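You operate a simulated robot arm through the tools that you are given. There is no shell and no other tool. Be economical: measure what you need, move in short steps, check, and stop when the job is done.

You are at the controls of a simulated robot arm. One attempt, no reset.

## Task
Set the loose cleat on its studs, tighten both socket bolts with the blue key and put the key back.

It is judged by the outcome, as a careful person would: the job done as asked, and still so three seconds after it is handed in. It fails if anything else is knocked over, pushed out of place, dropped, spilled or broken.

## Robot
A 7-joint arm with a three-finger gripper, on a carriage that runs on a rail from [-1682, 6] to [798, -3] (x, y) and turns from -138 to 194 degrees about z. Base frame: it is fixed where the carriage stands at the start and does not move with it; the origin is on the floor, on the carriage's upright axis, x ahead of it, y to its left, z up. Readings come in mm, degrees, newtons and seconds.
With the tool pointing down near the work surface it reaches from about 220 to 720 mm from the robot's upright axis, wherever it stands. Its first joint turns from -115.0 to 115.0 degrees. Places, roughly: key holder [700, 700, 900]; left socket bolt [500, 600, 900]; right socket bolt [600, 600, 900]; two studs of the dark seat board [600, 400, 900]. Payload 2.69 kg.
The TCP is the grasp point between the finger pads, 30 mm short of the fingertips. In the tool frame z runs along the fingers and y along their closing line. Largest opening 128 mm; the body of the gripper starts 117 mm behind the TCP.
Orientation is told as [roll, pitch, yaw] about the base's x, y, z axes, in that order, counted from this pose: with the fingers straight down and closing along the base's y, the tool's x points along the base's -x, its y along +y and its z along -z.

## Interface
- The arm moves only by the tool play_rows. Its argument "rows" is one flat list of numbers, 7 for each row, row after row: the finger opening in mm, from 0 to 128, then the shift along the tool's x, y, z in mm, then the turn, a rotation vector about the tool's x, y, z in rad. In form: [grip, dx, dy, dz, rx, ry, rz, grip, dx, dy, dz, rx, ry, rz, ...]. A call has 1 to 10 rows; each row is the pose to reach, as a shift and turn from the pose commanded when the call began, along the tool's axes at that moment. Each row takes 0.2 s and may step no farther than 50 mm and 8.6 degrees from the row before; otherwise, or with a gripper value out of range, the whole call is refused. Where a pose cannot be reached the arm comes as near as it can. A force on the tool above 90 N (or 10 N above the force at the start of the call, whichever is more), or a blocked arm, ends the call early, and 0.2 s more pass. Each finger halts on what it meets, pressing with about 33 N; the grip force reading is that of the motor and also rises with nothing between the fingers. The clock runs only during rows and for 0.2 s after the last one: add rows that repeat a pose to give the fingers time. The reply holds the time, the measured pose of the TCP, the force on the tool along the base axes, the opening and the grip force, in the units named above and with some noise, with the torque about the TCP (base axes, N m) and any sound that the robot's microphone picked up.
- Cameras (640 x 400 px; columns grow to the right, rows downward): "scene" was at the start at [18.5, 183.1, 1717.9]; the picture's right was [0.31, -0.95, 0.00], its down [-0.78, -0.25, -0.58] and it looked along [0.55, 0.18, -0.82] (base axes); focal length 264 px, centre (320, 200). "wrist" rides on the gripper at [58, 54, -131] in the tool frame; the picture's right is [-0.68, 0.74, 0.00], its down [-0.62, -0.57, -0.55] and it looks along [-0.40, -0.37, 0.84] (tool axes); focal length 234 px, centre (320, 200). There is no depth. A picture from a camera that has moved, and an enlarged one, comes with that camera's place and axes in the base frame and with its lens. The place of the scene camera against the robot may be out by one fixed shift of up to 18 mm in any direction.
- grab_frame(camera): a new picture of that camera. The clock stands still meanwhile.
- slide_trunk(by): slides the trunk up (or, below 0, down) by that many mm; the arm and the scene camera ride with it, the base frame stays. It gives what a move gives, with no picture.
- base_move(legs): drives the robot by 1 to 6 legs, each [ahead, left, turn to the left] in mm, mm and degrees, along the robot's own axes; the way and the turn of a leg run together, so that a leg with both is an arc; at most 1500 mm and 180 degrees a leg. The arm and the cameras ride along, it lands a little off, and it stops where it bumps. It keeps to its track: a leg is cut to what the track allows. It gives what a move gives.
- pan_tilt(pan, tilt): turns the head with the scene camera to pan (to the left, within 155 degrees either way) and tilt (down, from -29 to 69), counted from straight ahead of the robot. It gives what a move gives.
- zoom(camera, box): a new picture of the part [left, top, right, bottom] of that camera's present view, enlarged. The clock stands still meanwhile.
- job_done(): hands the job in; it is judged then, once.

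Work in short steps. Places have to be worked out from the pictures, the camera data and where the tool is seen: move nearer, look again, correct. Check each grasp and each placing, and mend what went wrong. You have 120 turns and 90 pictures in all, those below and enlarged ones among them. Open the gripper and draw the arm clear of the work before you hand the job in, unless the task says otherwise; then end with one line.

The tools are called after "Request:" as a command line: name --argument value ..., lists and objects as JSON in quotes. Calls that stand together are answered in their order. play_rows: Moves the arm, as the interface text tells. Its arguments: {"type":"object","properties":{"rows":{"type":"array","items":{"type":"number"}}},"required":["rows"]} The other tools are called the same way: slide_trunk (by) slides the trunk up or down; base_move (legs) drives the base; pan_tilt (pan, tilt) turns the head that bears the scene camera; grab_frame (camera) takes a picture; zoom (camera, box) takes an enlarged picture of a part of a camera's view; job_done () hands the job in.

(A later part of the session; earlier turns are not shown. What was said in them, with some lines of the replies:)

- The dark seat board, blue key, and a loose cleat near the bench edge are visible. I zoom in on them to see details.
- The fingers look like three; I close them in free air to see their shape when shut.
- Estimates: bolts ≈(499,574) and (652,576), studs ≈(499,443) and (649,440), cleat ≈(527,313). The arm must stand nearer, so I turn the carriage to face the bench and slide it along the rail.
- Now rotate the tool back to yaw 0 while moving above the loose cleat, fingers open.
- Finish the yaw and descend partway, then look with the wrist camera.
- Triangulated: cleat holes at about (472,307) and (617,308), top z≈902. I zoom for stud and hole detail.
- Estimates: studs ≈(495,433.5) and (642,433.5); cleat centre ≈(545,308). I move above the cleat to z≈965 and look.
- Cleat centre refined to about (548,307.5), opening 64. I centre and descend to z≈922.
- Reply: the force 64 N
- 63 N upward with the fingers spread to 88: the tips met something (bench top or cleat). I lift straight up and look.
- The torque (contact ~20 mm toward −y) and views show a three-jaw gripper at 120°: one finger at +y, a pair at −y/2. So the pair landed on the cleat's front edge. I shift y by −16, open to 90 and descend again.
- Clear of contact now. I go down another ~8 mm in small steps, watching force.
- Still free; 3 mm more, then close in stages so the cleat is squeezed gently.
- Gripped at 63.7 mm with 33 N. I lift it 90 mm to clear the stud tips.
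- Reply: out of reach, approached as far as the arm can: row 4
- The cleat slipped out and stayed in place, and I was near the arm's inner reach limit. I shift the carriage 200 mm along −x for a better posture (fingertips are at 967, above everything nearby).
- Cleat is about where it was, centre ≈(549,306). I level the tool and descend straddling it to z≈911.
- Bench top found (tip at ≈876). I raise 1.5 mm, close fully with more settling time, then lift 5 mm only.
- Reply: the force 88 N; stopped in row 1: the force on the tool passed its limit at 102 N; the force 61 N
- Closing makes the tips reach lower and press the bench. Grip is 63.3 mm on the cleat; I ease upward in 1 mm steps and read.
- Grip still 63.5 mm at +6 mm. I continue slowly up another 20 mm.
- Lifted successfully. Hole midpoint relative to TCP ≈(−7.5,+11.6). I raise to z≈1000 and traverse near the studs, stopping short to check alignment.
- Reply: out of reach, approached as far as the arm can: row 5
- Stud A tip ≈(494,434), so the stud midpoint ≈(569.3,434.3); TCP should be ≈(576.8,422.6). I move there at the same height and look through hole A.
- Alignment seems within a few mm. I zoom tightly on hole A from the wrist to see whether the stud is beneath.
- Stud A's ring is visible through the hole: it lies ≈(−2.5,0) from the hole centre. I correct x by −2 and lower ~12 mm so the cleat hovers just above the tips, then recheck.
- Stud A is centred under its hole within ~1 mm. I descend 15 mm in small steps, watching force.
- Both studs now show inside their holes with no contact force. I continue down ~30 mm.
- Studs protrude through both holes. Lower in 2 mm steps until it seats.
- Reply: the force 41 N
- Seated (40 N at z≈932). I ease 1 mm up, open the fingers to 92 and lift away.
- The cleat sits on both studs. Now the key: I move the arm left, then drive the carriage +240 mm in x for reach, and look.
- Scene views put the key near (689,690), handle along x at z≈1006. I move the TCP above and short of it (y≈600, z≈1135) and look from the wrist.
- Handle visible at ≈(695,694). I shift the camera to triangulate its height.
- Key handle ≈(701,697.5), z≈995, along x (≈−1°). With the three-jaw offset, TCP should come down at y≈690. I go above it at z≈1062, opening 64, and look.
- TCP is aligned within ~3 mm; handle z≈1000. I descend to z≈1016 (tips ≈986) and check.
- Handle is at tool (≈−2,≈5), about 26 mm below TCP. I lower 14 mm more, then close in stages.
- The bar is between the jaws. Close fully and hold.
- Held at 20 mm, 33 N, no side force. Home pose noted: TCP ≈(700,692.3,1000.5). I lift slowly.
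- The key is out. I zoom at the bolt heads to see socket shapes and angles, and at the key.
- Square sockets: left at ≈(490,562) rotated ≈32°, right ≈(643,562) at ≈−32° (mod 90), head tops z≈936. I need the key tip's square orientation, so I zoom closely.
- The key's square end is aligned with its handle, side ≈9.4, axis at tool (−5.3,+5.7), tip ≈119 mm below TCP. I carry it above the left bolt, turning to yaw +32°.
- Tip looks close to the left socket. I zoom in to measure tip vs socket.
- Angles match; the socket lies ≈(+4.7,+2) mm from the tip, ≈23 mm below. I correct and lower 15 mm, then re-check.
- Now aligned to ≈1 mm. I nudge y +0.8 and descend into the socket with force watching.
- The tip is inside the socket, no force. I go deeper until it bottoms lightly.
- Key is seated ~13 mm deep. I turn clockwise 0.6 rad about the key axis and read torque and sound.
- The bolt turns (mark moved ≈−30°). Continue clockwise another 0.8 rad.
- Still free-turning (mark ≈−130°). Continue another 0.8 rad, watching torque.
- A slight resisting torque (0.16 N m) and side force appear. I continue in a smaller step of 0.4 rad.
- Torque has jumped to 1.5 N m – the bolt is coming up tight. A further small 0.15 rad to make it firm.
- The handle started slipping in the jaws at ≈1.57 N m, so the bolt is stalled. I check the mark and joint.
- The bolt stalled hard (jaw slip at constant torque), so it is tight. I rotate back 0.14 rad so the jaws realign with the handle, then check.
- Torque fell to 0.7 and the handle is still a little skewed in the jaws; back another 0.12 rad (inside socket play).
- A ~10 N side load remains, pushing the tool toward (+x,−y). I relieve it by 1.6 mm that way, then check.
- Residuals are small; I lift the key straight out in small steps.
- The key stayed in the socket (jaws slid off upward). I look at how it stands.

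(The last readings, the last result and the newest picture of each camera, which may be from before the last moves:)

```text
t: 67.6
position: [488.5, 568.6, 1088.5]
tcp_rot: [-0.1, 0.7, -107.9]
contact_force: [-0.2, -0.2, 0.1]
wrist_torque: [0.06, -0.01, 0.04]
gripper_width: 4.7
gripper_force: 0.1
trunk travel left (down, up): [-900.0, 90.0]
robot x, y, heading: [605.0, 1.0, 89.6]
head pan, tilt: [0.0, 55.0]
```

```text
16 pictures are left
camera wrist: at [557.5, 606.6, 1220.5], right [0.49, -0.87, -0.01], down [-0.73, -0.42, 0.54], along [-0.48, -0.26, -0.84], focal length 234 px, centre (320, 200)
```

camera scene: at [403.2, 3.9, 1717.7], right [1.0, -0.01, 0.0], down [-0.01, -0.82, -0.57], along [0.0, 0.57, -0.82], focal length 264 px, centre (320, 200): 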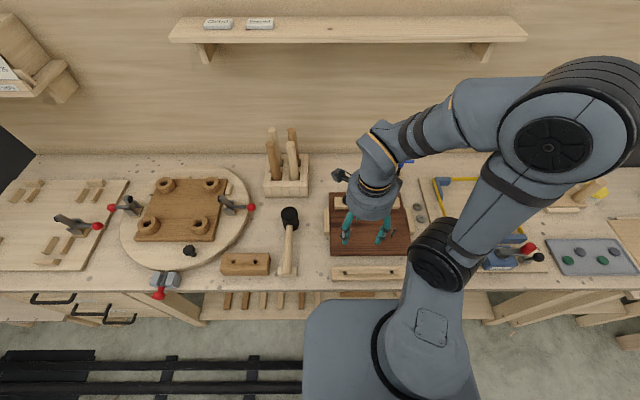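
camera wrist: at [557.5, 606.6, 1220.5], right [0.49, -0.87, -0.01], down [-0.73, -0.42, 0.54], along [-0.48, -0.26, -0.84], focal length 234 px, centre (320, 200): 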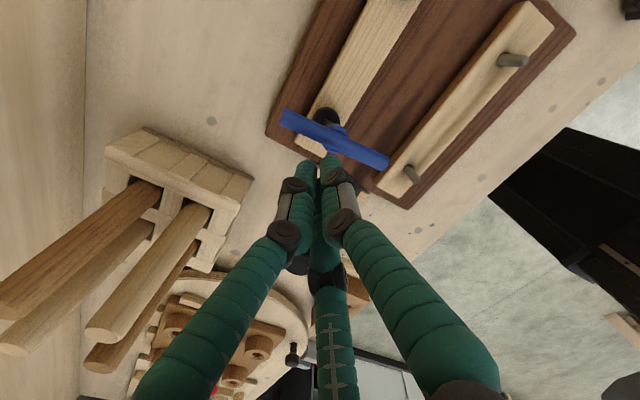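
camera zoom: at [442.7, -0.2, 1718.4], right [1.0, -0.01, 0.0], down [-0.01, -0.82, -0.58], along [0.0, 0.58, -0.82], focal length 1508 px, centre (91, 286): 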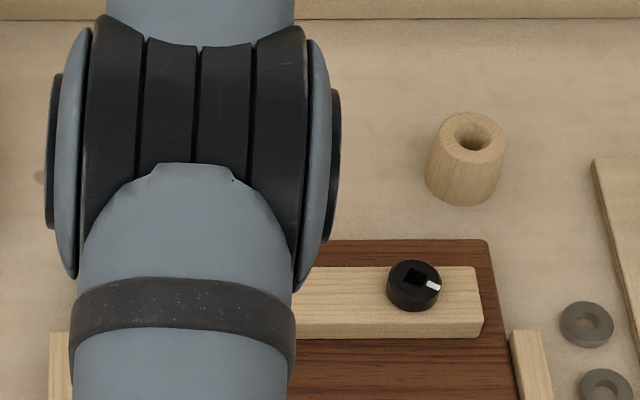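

The key leans ≈9° toward +x in the socket (jammed by residual torque). I rise, open, and turn to yaw ≈−85° over its handle (≈(512,570), z≈1045), then look once.

Request:
play_rows --rows '[5, 0, 0, -20, 0, 0, 0, 30, 0, 0, -40, 0, 0, 0, 50, 2, 6, -40, 0, 0, -0.13, 64, 4.3, 11.7, -40, 0, 0, -0.26, 64, 4.3, 11.7, -40, 0, 0, -0.394, 64, 4.3, 11.7, -30, 0, 0, -0.394]'

Request:
zoom --camera "wrist" --box '[220, 60, 440, 240]'

```text
t: 69.0
position: [502.5, 570.6, 1115.0]
tcp_rot: [0.1, 0.2, -85.2]
contact_force: [1.3, -0.6, -0.2]
wrist_torque: [-0.01, -0.02, 0.01]
gripper_width: 63.8
gripper_force: 0.1
trunk travel left (down, up): [-900.0, 90.0]
robot x, y, heading: [598.6, 1.2, 89.4]
head pan, tilt: [0.0, 55.0]
```

```text
2.22 times, centred on (330, 150) of wrist
camera zoom: at [550.4, 632.4, 1246.5], right [0.79, -0.61, 0.0], down [-0.51, -0.66, 0.54], along [-0.34, -0.43, -0.84], focal length 520 px, centre (298, 311)
```

zoom: 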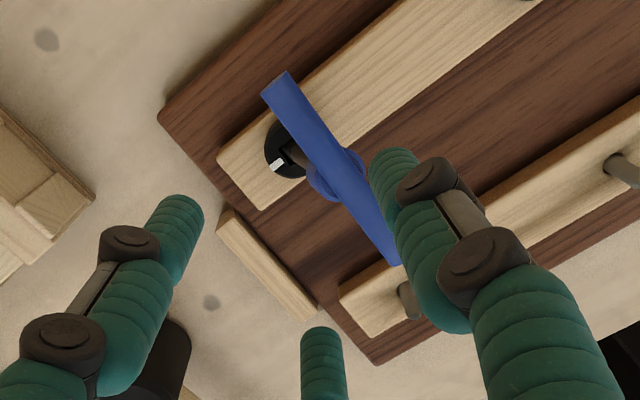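

Handle now sits at tool (≈0,+19.5), turned ≈8° more. I turn 0.13, shift +4 and descend around it to z≈1052.

Request:
play_rows --rows '[64, 0, 4, 10, 0, 0, 0.065, 64, 0, 4, 20, 0, 0, 0.13, 64, 0, 4, 32, 0, 0, 0.13, 64, 0, 4, 44, 0, 0, 0.13, 64, 0, 4, 54, 0, 0, 0.13, 64, 0, 4, 63, 0, 0, 0.13]'

Request:
zoom --camera "wrist" --box '[220, 60, 440, 240]'

```text
t: 70.4
position: [506.2, 571.4, 1051.6]
tcp_rot: [0.1, 0.2, -92.8]
contact_force: [0.2, -0.3, 0.2]
wrist_torque: [-0.03, 0.02, 0.01]
gripper_width: 64.0
gripper_force: 0.0
trunk travel left (down, up): [-900.0, 90.0]
robot x, y, heading: [599.3, 1.9, 89.4]
head pan, tilt: [0.0, 55.0]
```

```text
2.22 times, centred on (330, 150) of wrist
camera zoom: at [562.3, 626.4, 1182.9], right [0.7, -0.71, 0.0], down [-0.6, -0.59, 0.55], along [-0.39, -0.38, -0.84], focal length 520 px, centre (298, 311)
```

zoom: 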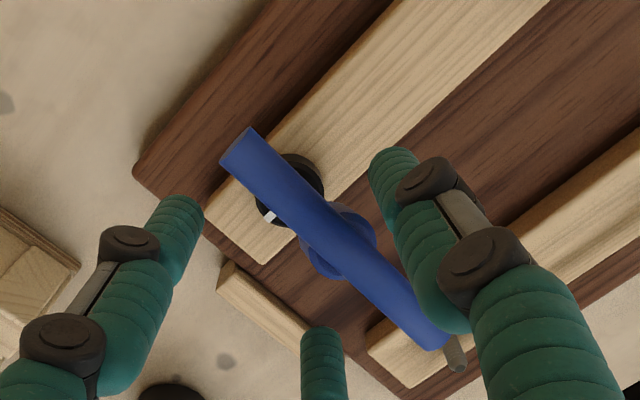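

The handle is within the jaws (tool y≈+18) but leans ≈15° toward +x. I half-close and move toward −x so the single finger pushes it upright, then close.

Request:
play_rows --rows '[56, 0, 0, 0, 0, 0, 0, 48, 0, 0, 0, 0, 0, 0, 42, 0, -3, 0, 0, 0, 0, 40, 0, -6, 0, 0, 0, 0, 38, 0, -9, 0, 0, 0, 0, 36, 0, -12, 0, 0, 0, 0, 36, 0, -15, 0, 0, 0, 0, 34, 0, -17, 0, 0, 0, 0, 34, 0, -17, 0, 0, 0, 0]'

Request:
zoom --camera "wrist" --box '[220, 60, 440, 240]'

```text
t: 72.4
position: [488.9, 572.5, 1051.0]
tcp_rot: [0.0, 0.1, -92.9]
contact_force: [0.0, 0.2, -0.9]
wrist_torque: [-0.01, 0.04, -0.01]
gripper_width: 33.9
gripper_force: 0.0
trunk travel left (down, up): [-900.0, 90.0]
robot x, y, heading: [600.8, -1.0, 89.5]
head pan, tilt: [0.0, 55.0]
```

```text
2.22 times, centred on (330, 150) of wrist
camera zoom: at [545.2, 626.9, 1183.1], right [0.7, -0.71, 0.0], down [-0.6, -0.59, 0.55], along [-0.39, -0.38, -0.84], focal length 520 px, centre (298, 311)
```

zoom: 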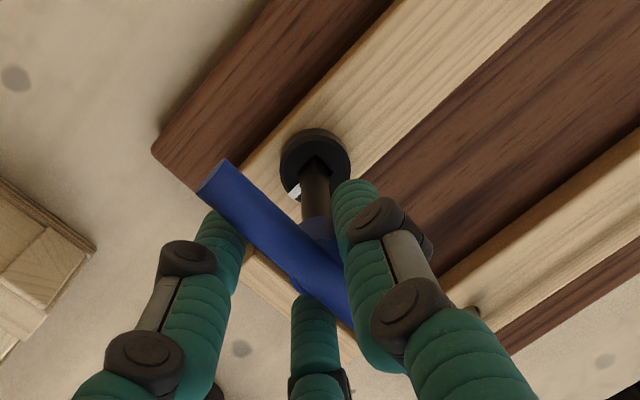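

The key stands upright again between the jaws. I close fully and lift 4 mm slowly, checking the width.

Request:
play_rows --rows '[28, 0, 0, 0, 0, 0, 0, 22, 0, 0, 0, 0, 0, 0, 14, 0, 0, 0, 0, 0, 0, 5, 0, 0, 0, 0, 0, 0, 5, 0, 0, 0, 0, 0, 0, 5, 0, 0, -2, 0, 0, 0, 5, 0, 0, -4, 0, 0, 0]'

```text
t: 74.0
position: [488.1, 571.7, 1056.4]
tcp_rot: [0.1, 0.2, -92.8]
contact_force: [0.1, 0.0, -0.7]
wrist_torque: [0.0, -0.01, 0.03]
gripper_width: 20.1
gripper_force: 33.1
trunk travel left (down, up): [-900.0, 90.0]
robot x, y, heading: [598.8, -3.4, 89.8]
head pan, tilt: [0.0, 55.0]
```

Gripped at 20.1 with no torque. I lift it out to z≈1100 and measure the tip again.

Request:
play_rows --rows '[5, 0, 0, -4, 0, 0, 0, 5, 0, 0, -9, 0, 0, 0, 5, 0, 0, -15, 0, 0, 0, 5, 0, 0, -22, 0, 0, 0, 5, 0, 0, -30, 0, 0, 0, 5, 0, 0, -38, 0, 0, 0, 5, 0, 0, -46, 0, 0, 0]'

Request:
zoom --camera "wrist" --box '[270, 90, 370, 190]'

```text
t: 75.6
position: [488.2, 571.5, 1102.6]
tcp_rot: [0.0, 0.2, -92.8]
contact_force: [0.0, 0.5, -1.5]
wrist_torque: [0.02, 0.02, 0.03]
gripper_width: 20.0
gripper_force: 32.7
trunk travel left (down, up): [-900.0, 90.0]
robot x, y, heading: [597.6, 0.3, 89.6]
head pan, tilt: [0.0, 55.0]
```

```text
4.00 times, centred on (320, 140) of wrist
camera zoom: at [544.3, 626.9, 1233.2], right [0.7, -0.71, 0.0], down [-0.6, -0.59, 0.55], along [-0.39, -0.38, -0.84], focal length 937 px, centre (320, 440)
```

zoom: 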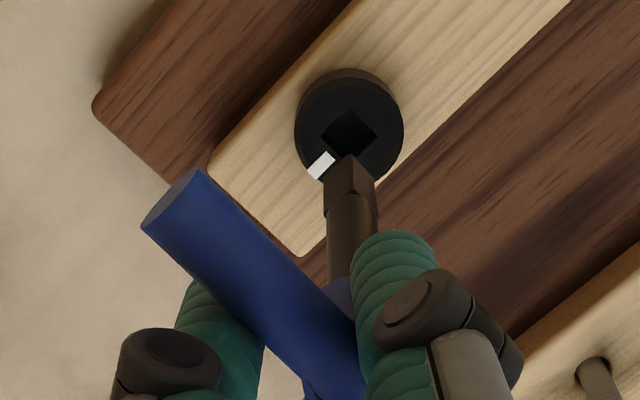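

Key is held as before; left mark now points ≈−174°. Since the key came free with residual load, I re-insert into the left bolt (socket nearly straight below, turn +8°) to verify it is truly tight.

Request:
play_rows --rows '[5, -0.9, 0.2, 10, 0, 0, -0.07, 5, -1.7, 0.3, 20, 0, 0, -0.136, 5, -1.7, 0.3, 30, 0, 0, -0.136, 5, -1.7, 0.3, 37, 0, 0, -0.136, 5, -1.7, 0.3, 42, 0, 0, -0.136, 5, -1.7, 0.3, 46, 0, 0, -0.136]'

Request:
play_rows --rows '[5, 0, 0, 2, 0, 0, 0, 5, 0, 0, 4, 0, 0, 0, 5, 0, 0, 7, 0, 0, 0]'

```text
t: 77.0
position: [489.5, 571.0, 1056.1]
tcp_rot: [0.2, 0.2, -85.0]
contact_force: [-0.5, -0.6, -0.6]
wrist_torque: [0.03, 0.03, 0.01]
gripper_width: 19.7
gripper_force: 33.2
trunk travel left (down, up): [-900.0, 90.0]
robot x, y, heading: [601.5, -1.8, 89.5]
head pan, tilt: [0.0, 55.0]
```

```text
t: 77.8
position: [488.6, 570.0, 1051.4]
tcp_rot: [0.1, 0.5, -85.0]
contact_force: [-0.6, -1.3, 20.1]
wrist_torque: [-0.35, -0.06, 0.01]
gripper_width: 20.0
gripper_force: 33.3
trunk travel left (down, up): [-900.0, 90.0]
robot x, y, heading: [604.1, -3.1, 89.6]
head pan, tilt: [0.0, 55.0]
```

Tip is ~9 mm inside and touching bottom lightly. I back off 1 mm and turn clockwise 0.4 rad to test.

Request:
play_rows --rows '[5, 0, 0, -1, 0, 0, 0, 5, 0.57, 0.53, -1, 0, 0, 0.1, 5, 1.09, 1.11, -1, 0, 0, 0.2, 5, 1.55, 1.75, -1, 0, 0, 0.3, 5, 1.94, 2.42, -1, 0, 0, 0.4]'

```text
t: 79.0
position: [491.9, 570.8, 1051.9]
tcp_rot: [0.0, 0.5, -108.0]
contact_force: [0.2, 1.3, 21.1]
wrist_torque: [-0.05, -0.04, 0.58]
gripper_width: 20.0
gripper_force: 32.5
trunk travel left (down, up): [-900.0, 90.0]
robot x, y, heading: [601.4, -0.6, 89.3]
head pan, tilt: [0.0, 55.0]
```

Torque 0.58 and rising. Another 0.15 rad to confirm.

Request:
play_rows --rows '[5, 0.3, 0.27, -0.5, 0, 0, 0.05, 5, 0.57, 0.53, -0.5, 0, 0, 0.1, 5, 0.84, 0.82, -0.5, 0, 0, 0.15]'

```text
t: 79.8
position: [492.0, 573.4, 1050.2]
tcp_rot: [0.1, 0.6, -116.5]
contact_force: [0.5, 2.5, 15.5]
wrist_torque: [0.5, -0.51, 1.06]
gripper_width: 20.8
gripper_force: 33.0
trunk travel left (down, up): [-900.0, 90.0]
robot x, y, heading: [604.1, 0.6, 89.4]
head pan, tilt: [0.0, 55.0]
```

Same stall angle as before (−117°): the bolt is at its tight stop. I push 0.08 more, then rotate back well into the free play before withdrawal.

Request:
play_rows --rows '[5, 0.25, 0.2, 0, 0, 0, 0.04, 5, 0.47, 0.42, 0, 0, 0, 0.08, 5, 0.47, 0.42, 0, 0, 0, 0.08]'

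Request:
play_rows --rows '[5, -0.45, -0.35, 0, 0, 0, -0.08, 5, -0.95, -0.7, 0, 0, 0, -0.16, 5, -1.45, -1.0, 0, 0, 0, -0.24, 5, -1.9, -1.25, 0, 0, 0, -0.31, 5, -1.9, -1.25, -1, 0, 0, -0.31]'

```text
t: 80.6
position: [491.8, 573.1, 1049.8]
tcp_rot: [-0.1, 0.4, -121.0]
contact_force: [-3.2, 9.5, 17.8]
wrist_torque: [-0.11, -0.15, 1.52]
gripper_width: 22.2
gripper_force: 33.2
trunk travel left (down, up): [-900.0, 90.0]
robot x, y, heading: [603.1, -0.6, 89.5]
head pan, tilt: [0.0, 55.0]
```

```text
t: 81.8
position: [491.7, 570.6, 1050.0]
tcp_rot: [0.2, 0.1, -103.5]
contact_force: [0.7, 3.4, 5.5]
wrist_torque: [0.34, -0.12, 0.03]
gripper_width: 19.9
gripper_force: 32.8
trunk travel left (down, up): [-900.0, 90.0]
robot x, y, heading: [602.6, -4.6, 89.4]
head pan, tilt: [0.0, 55.0]
```

Torque is zero and the grip is square again. I lift out slowly.

Request:
play_rows --rows '[5, 0, 0, -2, 0, 0, 0, 5, 0, 0, -5, 0, 0, 0, 5, 0, 0, -9, 0, 0, 0, 5, 0, 0, -14, 0, 0, 0, 5, 0, 0, -20, 0, 0, 0, 5, 0, 0, -28, 0, 0, 0, 5, 0, 0, -36, 0, 0, 0]'

```text
t: 83.4
position: [490.7, 569.9, 1087.2]
tcp_rot: [0.0, 0.2, -103.4]
contact_force: [-0.6, 0.2, -0.7]
wrist_torque: [0.03, -0.02, 0.03]
gripper_width: 19.8
gripper_force: 33.2
trunk travel left (down, up): [-900.0, 90.0]
robot x, y, heading: [599.3, -2.5, 89.4]
head pan, tilt: [0.0, 55.0]
```

Key is out and held. Next I move to the right bolt, unwinding to yaw ≈+58° (socket is at 58° mod 90), staying at z≈1090.

Request:
play_rows --rows '[5, 2.4, 15.2, -3, 0, 0, -0.141, 5, 4.7, 30.5, -3, 0, 0, -0.282, 5, 7.1, 45.7, -3, 0, 0, -0.423, 5, 9.4, 61, -3, 0, 0, -0.564, 5, 11.8, 76.2, -3, 0, 0, -0.705, 5, 14.2, 91.4, -3, 0, 0, -0.846, 5, 16.5, 106.7, -3, 0, 0, -0.987, 5, 18.9, 121.9, -3, 0, 0, -1.128, 5, 21.2, 137.2, -3, 0, 0, -1.269, 5, 23.6, 152.4, -3, 0, 0, -1.41]'

Request:
play_rows --rows '[5, 0, 0, 0, 0, 0, -0.141, 5, 0, 0, 0, 0, 0, -0.282, 5, 0, 0, 0, 0, 0, -0.423, 5, 0, 0, 0, 0, 0, -0.564, 5, 0, 0, 0, 0, 0, -0.705, 5, 0, 0, 0, 0, 0, -0.846, 5, 0, 0, 0, 0, 0, -0.987, 5, 0, 0, 0, 0, 0, -1.128, 5, 0, 0, 0, 0, 0, -1.269, 5, 0, 0, 0, 0, 0, -1.407]'

Request:
zoom --camera "wrist" --box '[298, 98, 358, 158]'

```text
t: 85.6
position: [646.1, 560.4, 1089.7]
tcp_rot: [0.2, 0.0, -22.4]
contact_force: [-0.3, -0.9, -0.8]
wrist_torque: [-0.01, 0.02, 0.0]
gripper_width: 20.0
gripper_force: 32.7
trunk travel left (down, up): [-900.0, 90.0]
robot x, y, heading: [602.2, -4.8, 89.5]
head pan, tilt: [0.0, 55.0]
```

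```text
t: 87.8
position: [645.5, 560.6, 1089.8]
tcp_rot: [0.1, -0.2, 58.2]
contact_force: [0.0, -0.1, -0.6]
wrist_torque: [-0.01, -0.04, 0.01]
gripper_width: 19.8
gripper_force: 33.1
trunk travel left (down, up): [-900.0, 90.0]
robot x, y, heading: [601.1, -0.1, 89.2]
head pan, tilt: [0.0, 55.0]
```

```text
6.67 times, centred on (328, 128) of wrist
camera zoom: at [567.7, 538.0, 1221.1], right [-0.27, 0.96, 0.0], down [0.8, 0.22, 0.55], along [0.53, 0.15, -0.83], focal length 1561 px, centre (267, 680)
```

zoom: 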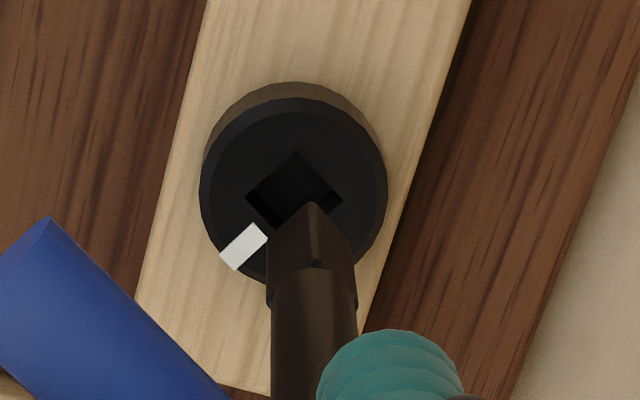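

Tip and socket are parallel; the socket is ≈(+3.6,−1) mm off. I correct, lower 19 mm and check once.

Request:
play_rows --rows '[5, -0.5, -1.8, 3, 0, 0, 0, 5, -1.06, -3.58, 9, 0, 0, 0, 5, -1.06, -3.58, 15, 0, 0, 0, 5, -1.06, -3.58, 20, 0, 0, 0, 5, -1.06, -3.58, 20, 0, 0, 0]'

Request:
zoom --camera "wrist" --box '[298, 98, 358, 158]'

```text
t: 89.0
position: [648.4, 558.3, 1071.1]
tcp_rot: [0.0, -0.2, 58.0]
contact_force: [0.1, 0.6, -0.7]
wrist_torque: [-0.01, 0.02, 0.0]
gripper_width: 19.9
gripper_force: 33.0
trunk travel left (down, up): [-900.0, 90.0]
robot x, y, heading: [603.0, -3.2, 89.5]
head pan, tilt: [0.0, 55.0]
```

```text
6.67 times, centred on (328, 128) of wrist
camera zoom: at [571.2, 537.1, 1201.2], right [-0.27, 0.96, 0.0], down [0.8, 0.22, 0.55], along [0.53, 0.15, -0.83], focal length 1561 px, centre (267, 680)
```

zoom: 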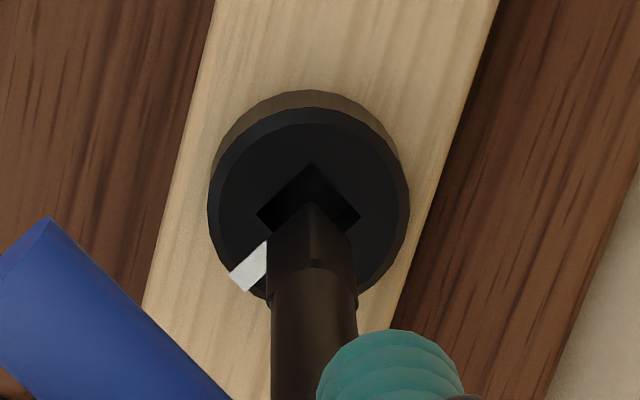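

Aligned within 0.5 mm. I insert ~20 mm in steps.

Request:
play_rows --rows '[5, 0, 0, 4, 0, 0, 0, 5, 0, 0, 8, 0, 0, 0, 5, 0, 0, 11, 0, 0, 0, 5, 0, 0, 14, 0, 0, 0, 5, 0, 0, 17, 0, 0, 0]'

Request:
play_rows --rows '[5, 0, 0, 2, 0, 0, 0, 5, 0, 0, 4, 0, 0, 0]'

```text
t: 90.2
position: [648.8, 557.0, 1053.0]
tcp_rot: [0.0, -0.2, 57.9]
contact_force: [-0.4, -0.5, -0.9]
wrist_torque: [-0.1, 0.12, -0.01]
gripper_width: 19.8
gripper_force: 32.9
trunk travel left (down, up): [-900.0, 90.0]
robot x, y, heading: [599.9, -0.6, 89.6]
head pan, tilt: [0.0, 55.0]
```

```text
t: 90.8
position: [647.8, 558.3, 1050.0]
tcp_rot: [0.0, -0.3, 58.1]
contact_force: [-1.3, -1.5, 5.0]
wrist_torque: [-0.2, 0.17, 0.06]
gripper_width: 19.9
gripper_force: 33.2
trunk travel left (down, up): [-900.0, 90.0]
robot x, y, heading: [600.5, -3.5, 89.7]
head pan, tilt: [0.0, 55.0]
```

Seated in the right socket. Now turn clockwise 0.8 rad about the key axis, twice, watching torque.

Request:
play_rows --rows '[5, 0.57, 0.53, -0.5, 0, 0, 0.1, 5, 1.09, 1.11, -0.5, 0, 0, 0.2, 5, 1.55, 1.75, -0.5, 0, 0, 0.3, 5, 1.94, 2.42, -0.5, 0, 0, 0.4, 5, 2.26, 3.13, -0.5, 0, 0, 0.5, 5, 2.51, 3.87, -0.5, 0, 0, 0.6, 5, 2.69, 4.63, -0.5, 0, 0, 0.7, 5, 2.79, 5.41, -0.5, 0, 0, 0.8]'

Request:
play_rows --rows '[5, 0.57, 0.53, 0, 0, 0, 0.1, 5, 1.09, 1.11, 0, 0, 0, 0.2, 5, 1.55, 1.75, 0, 0, 0, 0.3, 5, 1.94, 2.42, 0, 0, 0, 0.4, 5, 2.26, 3.13, 0, 0, 0, 0.5, 5, 2.51, 3.87, 0, 0, 0, 0.6]'

```text
t: 92.6
position: [642.1, 559.8, 1050.4]
tcp_rot: [0.2, -0.2, 12.1]
contact_force: [-2.9, -1.1, 3.7]
wrist_torque: [-0.09, 0.35, 0.07]
gripper_width: 19.7
gripper_force: 32.9
trunk travel left (down, up): [-900.0, 90.0]
robot x, y, heading: [602.1, -1.9, 89.6]
head pan, tilt: [0.0, 55.0]
```

```text
t: 94.0
position: [639.1, 562.8, 1050.7]
tcp_rot: [0.3, 0.0, -22.3]
contact_force: [0.3, -1.3, 1.7]
wrist_torque: [-0.07, -0.07, 0.02]
gripper_width: 19.9
gripper_force: 33.0
trunk travel left (down, up): [-900.0, 90.0]
robot x, y, heading: [600.0, -2.5, 89.4]
head pan, tilt: [0.0, 55.0]
```

Free-turning so far (yaw −22°). Continue 0.6 rad, then a further 0.3 rad.

Request:
play_rows --rows '[5, 0.57, 0.53, 0, 0, 0, 0.1, 5, 1.09, 1.11, 0, 0, 0, 0.2, 5, 1.55, 1.75, 0, 0, 0, 0.3, 5, 1.94, 2.42, 0, 0, 0, 0.4, 5, 2.26, 3.13, 0, 0, 0, 0.5, 5, 2.51, 3.87, 0, 0, 0, 0.6]'

Request:
play_rows --rows '[5, 0.57, 0.53, 0, 0, 0, 0.1, 5, 1.09, 1.11, 0, 0, 0, 0.2, 5, 1.55, 1.75, 0, 0, 0, 0.3]'

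```text
t: 95.4
position: [639.0, 566.7, 1049.2]
tcp_rot: [0.2, 0.1, -56.5]
contact_force: [1.3, -2.8, 3.6]
wrist_torque: [-0.44, -0.34, 0.04]
gripper_width: 19.9
gripper_force: 33.2
trunk travel left (down, up): [-900.0, 90.0]
robot x, y, heading: [600.0, -3.0, 89.4]
head pan, tilt: [0.0, 55.0]
```

```text
t: 96.2
position: [639.6, 567.8, 1049.7]
tcp_rot: [0.1, 0.2, -73.9]
contact_force: [2.1, -5.8, 0.5]
wrist_torque: [-0.68, -0.22, 0.0]
gripper_width: 19.8
gripper_force: 33.2
trunk travel left (down, up): [-900.0, 90.0]
robot x, y, heading: [601.7, -3.7, 89.3]
head pan, tilt: [0.0, 55.0]
```

No resistance yet at −74°; small side load (2,−6) N, which I relieve by ≈1 mm while continuing 0.4 rad.

Request:
play_rows --rows '[5, 0.0, 0.6, 0, 0, 0, 0.1, 5, 0.0, 1.3, 0, 0, 0, 0.2, 5, 0.45, 1.95, 0, 0, 0, 0.3, 5, 0.84, 2.6, 0, 0, 0, 0.4]'

Request:
play_rows --rows '[5, 0.57, 0.53, 0, 0, 0, 0.1, 5, 1.09, 1.11, 0, 0, 0, 0.2, 5, 1.55, 1.75, 0, 0, 0, 0.3]'

```text
t: 97.2
position: [640.5, 571.1, 1050.0]
tcp_rot: [0.1, 0.1, -96.8]
contact_force: [-0.3, -4.8, -1.8]
wrist_torque: [-0.54, 0.09, 0.05]
gripper_width: 19.7
gripper_force: 32.5
trunk travel left (down, up): [-900.0, 90.0]
robot x, y, heading: [599.9, -4.0, 89.4]
head pan, tilt: [0.0, 55.0]
```

```text
t: 98.0
position: [642.1, 571.3, 1050.7]
tcp_rot: [0.1, 0.2, -113.7]
contact_force: [-3.8, -6.0, -2.0]
wrist_torque: [-0.07, -0.02, 1.2]
gripper_width: 20.3
gripper_force: 33.3
trunk travel left (down, up): [-900.0, 90.0]
robot x, y, heading: [602.2, -3.1, 89.4]
head pan, tilt: [0.0, 55.0]
```

Torque 1.2 N m now: the right bolt is coming tight. I push 0.15 rad more, then back off into free play.

Request:
play_rows --rows '[5, 0.45, 0.4, 0, 0, 0, 0.075, 5, 0.84, 0.82, 0, 0, 0, 0.15, 5, 0.84, 0.82, 0, 0, 0, 0.15]'

Request:
play_rows --rows '[5, -0.45, -0.35, 0, 0, 0, -0.08, 5, -0.95, -0.7, 0, 0, 0, -0.16, 5, -1.45, -1.0, 0, 0, 0, -0.24, 5, -1.9, -1.25, 0, 0, 0, -0.32, 5, -1.9, -1.25, 0, 0, 0, -0.32]'

```text
t: 98.8
position: [642.3, 574.0, 1051.3]
tcp_rot: [0.0, 0.4, -122.3]
contact_force: [-5.5, -0.3, 1.1]
wrist_torque: [0.55, -0.16, 1.76]
gripper_width: 22.4
gripper_force: 32.9
trunk travel left (down, up): [-900.0, 90.0]
robot x, y, heading: [604.3, -4.3, 89.5]
head pan, tilt: [0.0, 55.0]
```

```text
t: 100.0
position: [642.2, 571.6, 1050.1]
tcp_rot: [0.2, 0.3, -104.0]
contact_force: [0.3, 2.5, 2.0]
wrist_torque: [0.29, -0.1, 0.13]
gripper_width: 19.8
gripper_force: 33.6
trunk travel left (down, up): [-900.0, 90.0]
robot x, y, heading: [600.8, -4.4, 89.4]
head pan, tilt: [0.0, 55.0]
```

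Stalled at 1.76 N m: tight. Residual torque 0.13; back 0.06 more, then lift out slowly.

Request:
play_rows --rows '[5, -0.35, -0.3, 0, 0, 0, -0.06, 5, -0.35, -0.3, -1, 0, 0, -0.06, 5, -0.35, -0.3, -3, 0, 0, -0.06]'

Request:
play_rows --rows '[5, 0, 0, -3, 0, 0, 0, 5, 0, 0, -7, 0, 0, 0, 5, 0, 0, -12, 0, 0, 0, 5, 0, 0, -18, 0, 0, 0, 5, 0, 0, -25, 0, 0, 0, 5, 0, 0, -34, 0, 0, 0, 5, 0, 0, -43, 0, 0, 0]'

Request:
zoom --camera "wrist" --box '[270, 90, 370, 190]'

```text
t: 100.8
position: [640.9, 571.2, 1052.9]
tcp_rot: [0.1, 0.3, -100.7]
contact_force: [1.8, 0.9, -1.4]
wrist_torque: [0.19, -0.08, -0.01]
gripper_width: 20.0
gripper_force: 32.9
trunk travel left (down, up): [-900.0, 90.0]
robot x, y, heading: [599.5, -3.4, 89.6]
head pan, tilt: [0.0, 55.0]
```

```text
t: 102.4
position: [641.4, 571.0, 1095.9]
tcp_rot: [0.0, 0.2, -100.8]
contact_force: [0.5, -0.1, -0.6]
wrist_torque: [0.02, -0.04, -0.02]
gripper_width: 19.9
gripper_force: 33.4
trunk travel left (down, up): [-900.0, 90.0]
robot x, y, heading: [602.1, -0.2, 89.7]
head pan, tilt: [0.0, 55.0]
```

```text
4.00 times, centred on (320, 140) of wrist
camera zoom: at [705.0, 618.5, 1227.1], right [0.6, -0.8, 0.0], down [-0.67, -0.5, 0.55], along [-0.44, -0.33, -0.84], focal length 937 px, centre (320, 440)
```

zoom: 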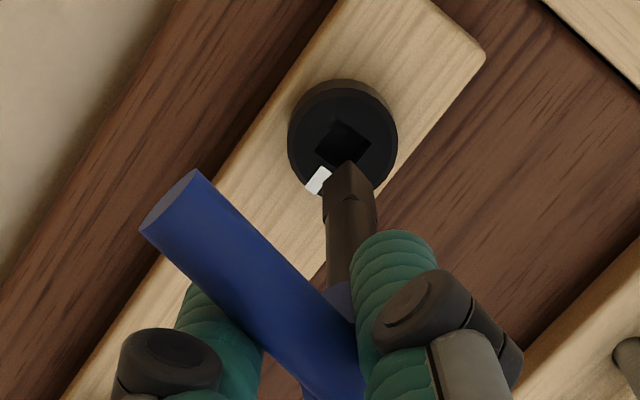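

Both marks now point ≈180°, key is in hand and unchanged. I return it above the holder: TCP (700,692.3), yaw ≈0.

Request:
play_rows --rows '[5, 13, 3.5, 0, 0, 0, -0.135, 5, 26, 7, 0, 0, 0, -0.27, 5, 39, 10.4, 0, 0, 0, -0.405, 5, 52, 13.9, 0, 0, 0, -0.54, 5, 65, 17.4, 0, 0, 0, -0.675, 5, 78, 20.9, 0, 0, 0, -0.81, 5, 91, 24.4, 0, 0, 0, -0.945, 5, 104, 27.8, 0, 0, 0, -1.08, 5, 117, 31.3, 0, 0, 0, -1.215, 5, 130.1, 34.8, 0, 0, 0, -1.35]'

Request:
play_rows --rows '[5, 0, 0, 0, 0, 0, -0.135, 5, 0, 0, 0, 0, 0, -0.27, 5, 0, 0, 0, 0, 0, -0.405, 5, 0, 0, 0, 0, 0, -0.405]'

Request:
zoom --camera "wrist" --box '[285, 85, 365, 165]'

```text
t: 104.6
position: [700.1, 693.6, 1094.3]
tcp_rot: [0.2, 0.0, -23.2]
contact_force: [0.6, 0.9, -1.3]
wrist_torque: [-0.01, 0.0, 0.0]
gripper_width: 19.8
gripper_force: 32.9
trunk travel left (down, up): [-900.0, 90.0]
robot x, y, heading: [595.1, 0.3, 89.6]
head pan, tilt: [0.0, 55.0]
```

```text
t: 105.6
position: [697.8, 693.2, 1095.8]
tcp_rot: [0.2, -0.1, 0.0]
contact_force: [-0.1, -0.6, -1.0]
wrist_torque: [-0.02, 0.06, -0.01]
gripper_width: 19.9
gripper_force: 33.0
trunk travel left (down, up): [-900.0, 90.0]
robot x, y, heading: [604.8, -2.7, 89.6]
head pan, tilt: [0.0, 55.0]
```

```text
5.00 times, centred on (325, 125) of wrist
camera zoom: at [641.0, 746.2, 1227.7], right [0.68, 0.74, 0.0], down [0.61, -0.57, 0.55], along [0.41, -0.37, -0.84], focal length 1171 px, centre (295, 575)
```

zoom: 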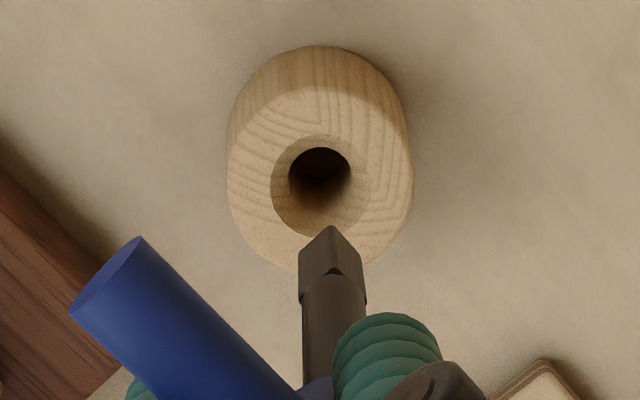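

Only ≈1.5 mm off the home line; I correct (−1.1,−1.4) and lower into the holder with force watching.

Request:
play_rows --rows '[5, 1.1, -1.4, 10, 0, 0, 0, 5, 1.1, -1.4, 22, 0, 0, 0, 5, 1.1, -1.4, 34, 0, 0, 0, 5, 1.1, -1.4, 44, 0, 0, 0, 5, 1.1, -1.4, 54, 0, 0, 0, 5, 1.1, -1.4, 64, 0, 0, 0, 5, 1.1, -1.4, 74, 0, 0, 0]'

Request:
play_rows --rows '[5, 0, 0, 5, 0, 0, 0, 5, 0, 0, 10, 0, 0, 0, 5, 0, 0, 14, 0, 0, 0, 5, 0, 0, 17, 0, 0, 0, 5, 0, 0, 19, 0, 0, 0]'

```text
t: 107.2
position: [699.6, 691.5, 1021.2]
tcp_rot: [0.2, -0.1, -0.2]
contact_force: [0.1, 0.2, 0.1]
wrist_torque: [0.0, 0.01, -0.01]
gripper_width: 20.0
gripper_force: 33.0
trunk travel left (down, up): [-900.0, 90.0]
robot x, y, heading: [600.8, -1.9, 89.7]
head pan, tilt: [0.0, 55.0]
```

```text
t: 108.4
position: [698.9, 691.8, 1003.5]
tcp_rot: [0.4, -0.3, -0.1]
contact_force: [0.4, -0.6, 1.2]
wrist_torque: [-0.05, 0.0, -0.03]
gripper_width: 20.1
gripper_force: 32.8
trunk travel left (down, up): [-900.0, 90.0]
robot x, y, heading: [599.5, -2.6, 89.7]
head pan, tilt: [0.0, 55.0]
```

Almost home; down a few mm more until it touches bottom.

Request:
play_rows --rows '[5, 0, 0, 1, 0, 0, 0, 5, 0, 0, 2, 0, 0, 0]'

```text
t: 109.0
position: [699.1, 691.2, 1003.7]
tcp_rot: [0.6, -0.3, -0.1]
contact_force: [-0.3, -0.3, 14.1]
wrist_torque: [0.08, 0.03, 0.0]
gripper_width: 19.9
gripper_force: 33.5
trunk travel left (down, up): [-900.0, 90.0]
robot x, y, heading: [603.2, 0.1, 89.6]
head pan, tilt: [0.0, 55.0]
```

The key is bottomed (14 N). I ease up 1 mm, open gradually to 64 and rise clear.

Request:
play_rows --rows '[24, 0, 0, -1, 0, 0, 0, 34, 0, 0, -1, 0, 0, 0, 48, 0, 0, -1, 0, 0, 0, 64, 0, 0, -1, 0, 0, 0, 64, 0, 0, -5, 0, 0, 0, 64, 0, 0, -25, 0, 0, 0, 64, 0, 0, -55, 0, 0, 0, 64, 0, 0, -95, 0, 0, 0, 64, 0, 0, -125, 0, 0, 0]'

Request:
grab_frame --camera "wrist"

```text
t: 111.0
position: [698.7, 690.2, 1128.3]
tcp_rot: [0.1, -0.1, -0.2]
contact_force: [0.9, 0.0, -0.6]
wrist_torque: [-0.01, 0.02, 0.0]
gripper_width: 64.0
gripper_force: 0.0
trunk travel left (down, up): [-900.0, 90.0]
robot x, y, heading: [600.1, -1.2, 89.4]
head pan, tilt: [0.0, 55.0]
```

```text
7 pictures are left
camera wrist: at [640.1, 743.5, 1259.0], right [0.68, 0.74, 0.0], down [0.61, -0.57, 0.55], along [0.41, -0.37, -0.84], focal length 234 px, centre (320, 200)
```

wrist: 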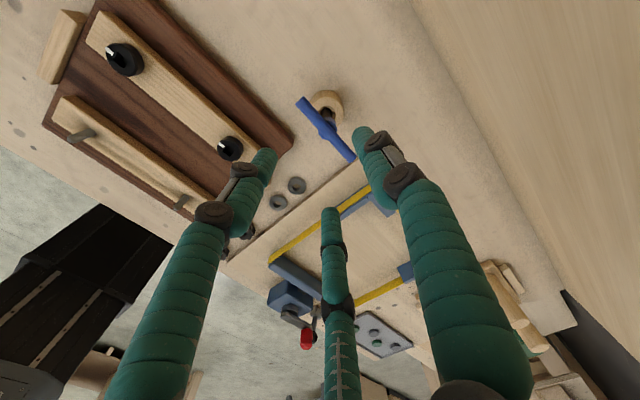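

The key is in its holder, both marks agree, the cleat is on the studs. I draw the arm clear and take a final scene look.

Request:
play_rows --rows '[64, 0, -20, -40, 0, 0, 0, 64, -10, -60, -70, 0, 0, 0, 64, -30, -100, -100, 0, 0, 0, 64, -60, -140, -120, 0, 0, 0, 64, -90, -180, -130, 0, 0, 0, 64, -120, -210, -140, 0, 0, 0]'

Request:
zoom --camera "scene" --box '[220, 130, 460, 280]'

```text
refused: row 2 steps farther than a row can; nothing moved
```

```text
2.67 times, centred on (340, 205) of scene
camera zoom: at [442.4, 2.9, 1717.4], right [1.0, -0.01, 0.0], down [-0.01, -0.82, -0.57], along [0.0, 0.57, -0.82], focal length 704 px, centre (267, 187)
```

zoom: 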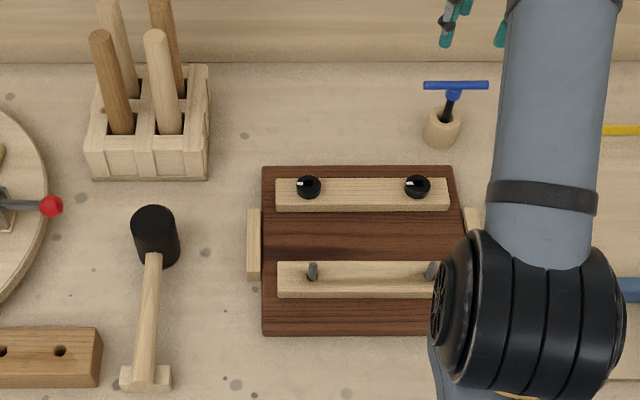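

Everything is in place; both marks point the same way. The retreat was refused for step size, so I repeat it with smaller steps.

Request:
play_rows --rows '[64, 0, 0, -30, 0, 0, 0, 64, 0, -30, -50, 0, 0, 0, 64, 0, -65, -70, 0, 0, 0, 64, 0, -100, -90, 0, 0, 0, 64, 0, -135, -110, 0, 0, 0, 64, 0, -170, -125, 0, 0, 0, 64, 0, -210, -130, 0, 0, 0]'

Request:
grab_frame --camera "wrist"

```text
t: 112.6
position: [698.0, 477.6, 1257.6]
tcp_rot: [0.4, -0.2, -0.1]
contact_force: [-0.5, -1.0, 0.7]
wrist_torque: [0.07, -0.02, 0.01]
gripper_width: 63.8
gripper_force: 0.2
trunk travel left (down, up): [-900.0, 90.0]
robot x, y, heading: [598.6, -2.5, 89.3]
head pan, tilt: [0.0, 55.0]
```

```text
5 pictures are left
camera wrist: at [638.9, 531.0, 1388.9], right [0.68, 0.74, 0.01], down [0.61, -0.57, 0.55], along [0.41, -0.37, -0.84], focal length 234 px, centre (320, 200)
```

wrist: 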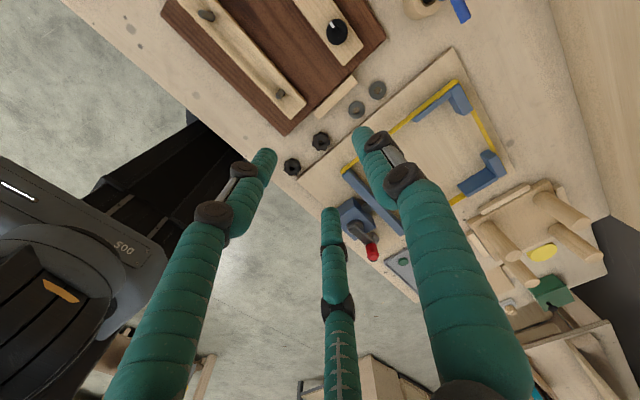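

The arm is clear, nothing else is disturbed; I hand the job in.

Request:
job_done

```text
The job is handed in.
```

The loose cleat is seated on its two studs, both socket bolts are turned clockwise until they stalled (about 1.5–1.8 N m, the most the grip would hold), and the blue key is back in its holder. While I was taking it out of the left bolt, the key slipped from the gripper and leaned in the socket. I stood it up, re-gripped it and confirmed that bolt was still at its stop.
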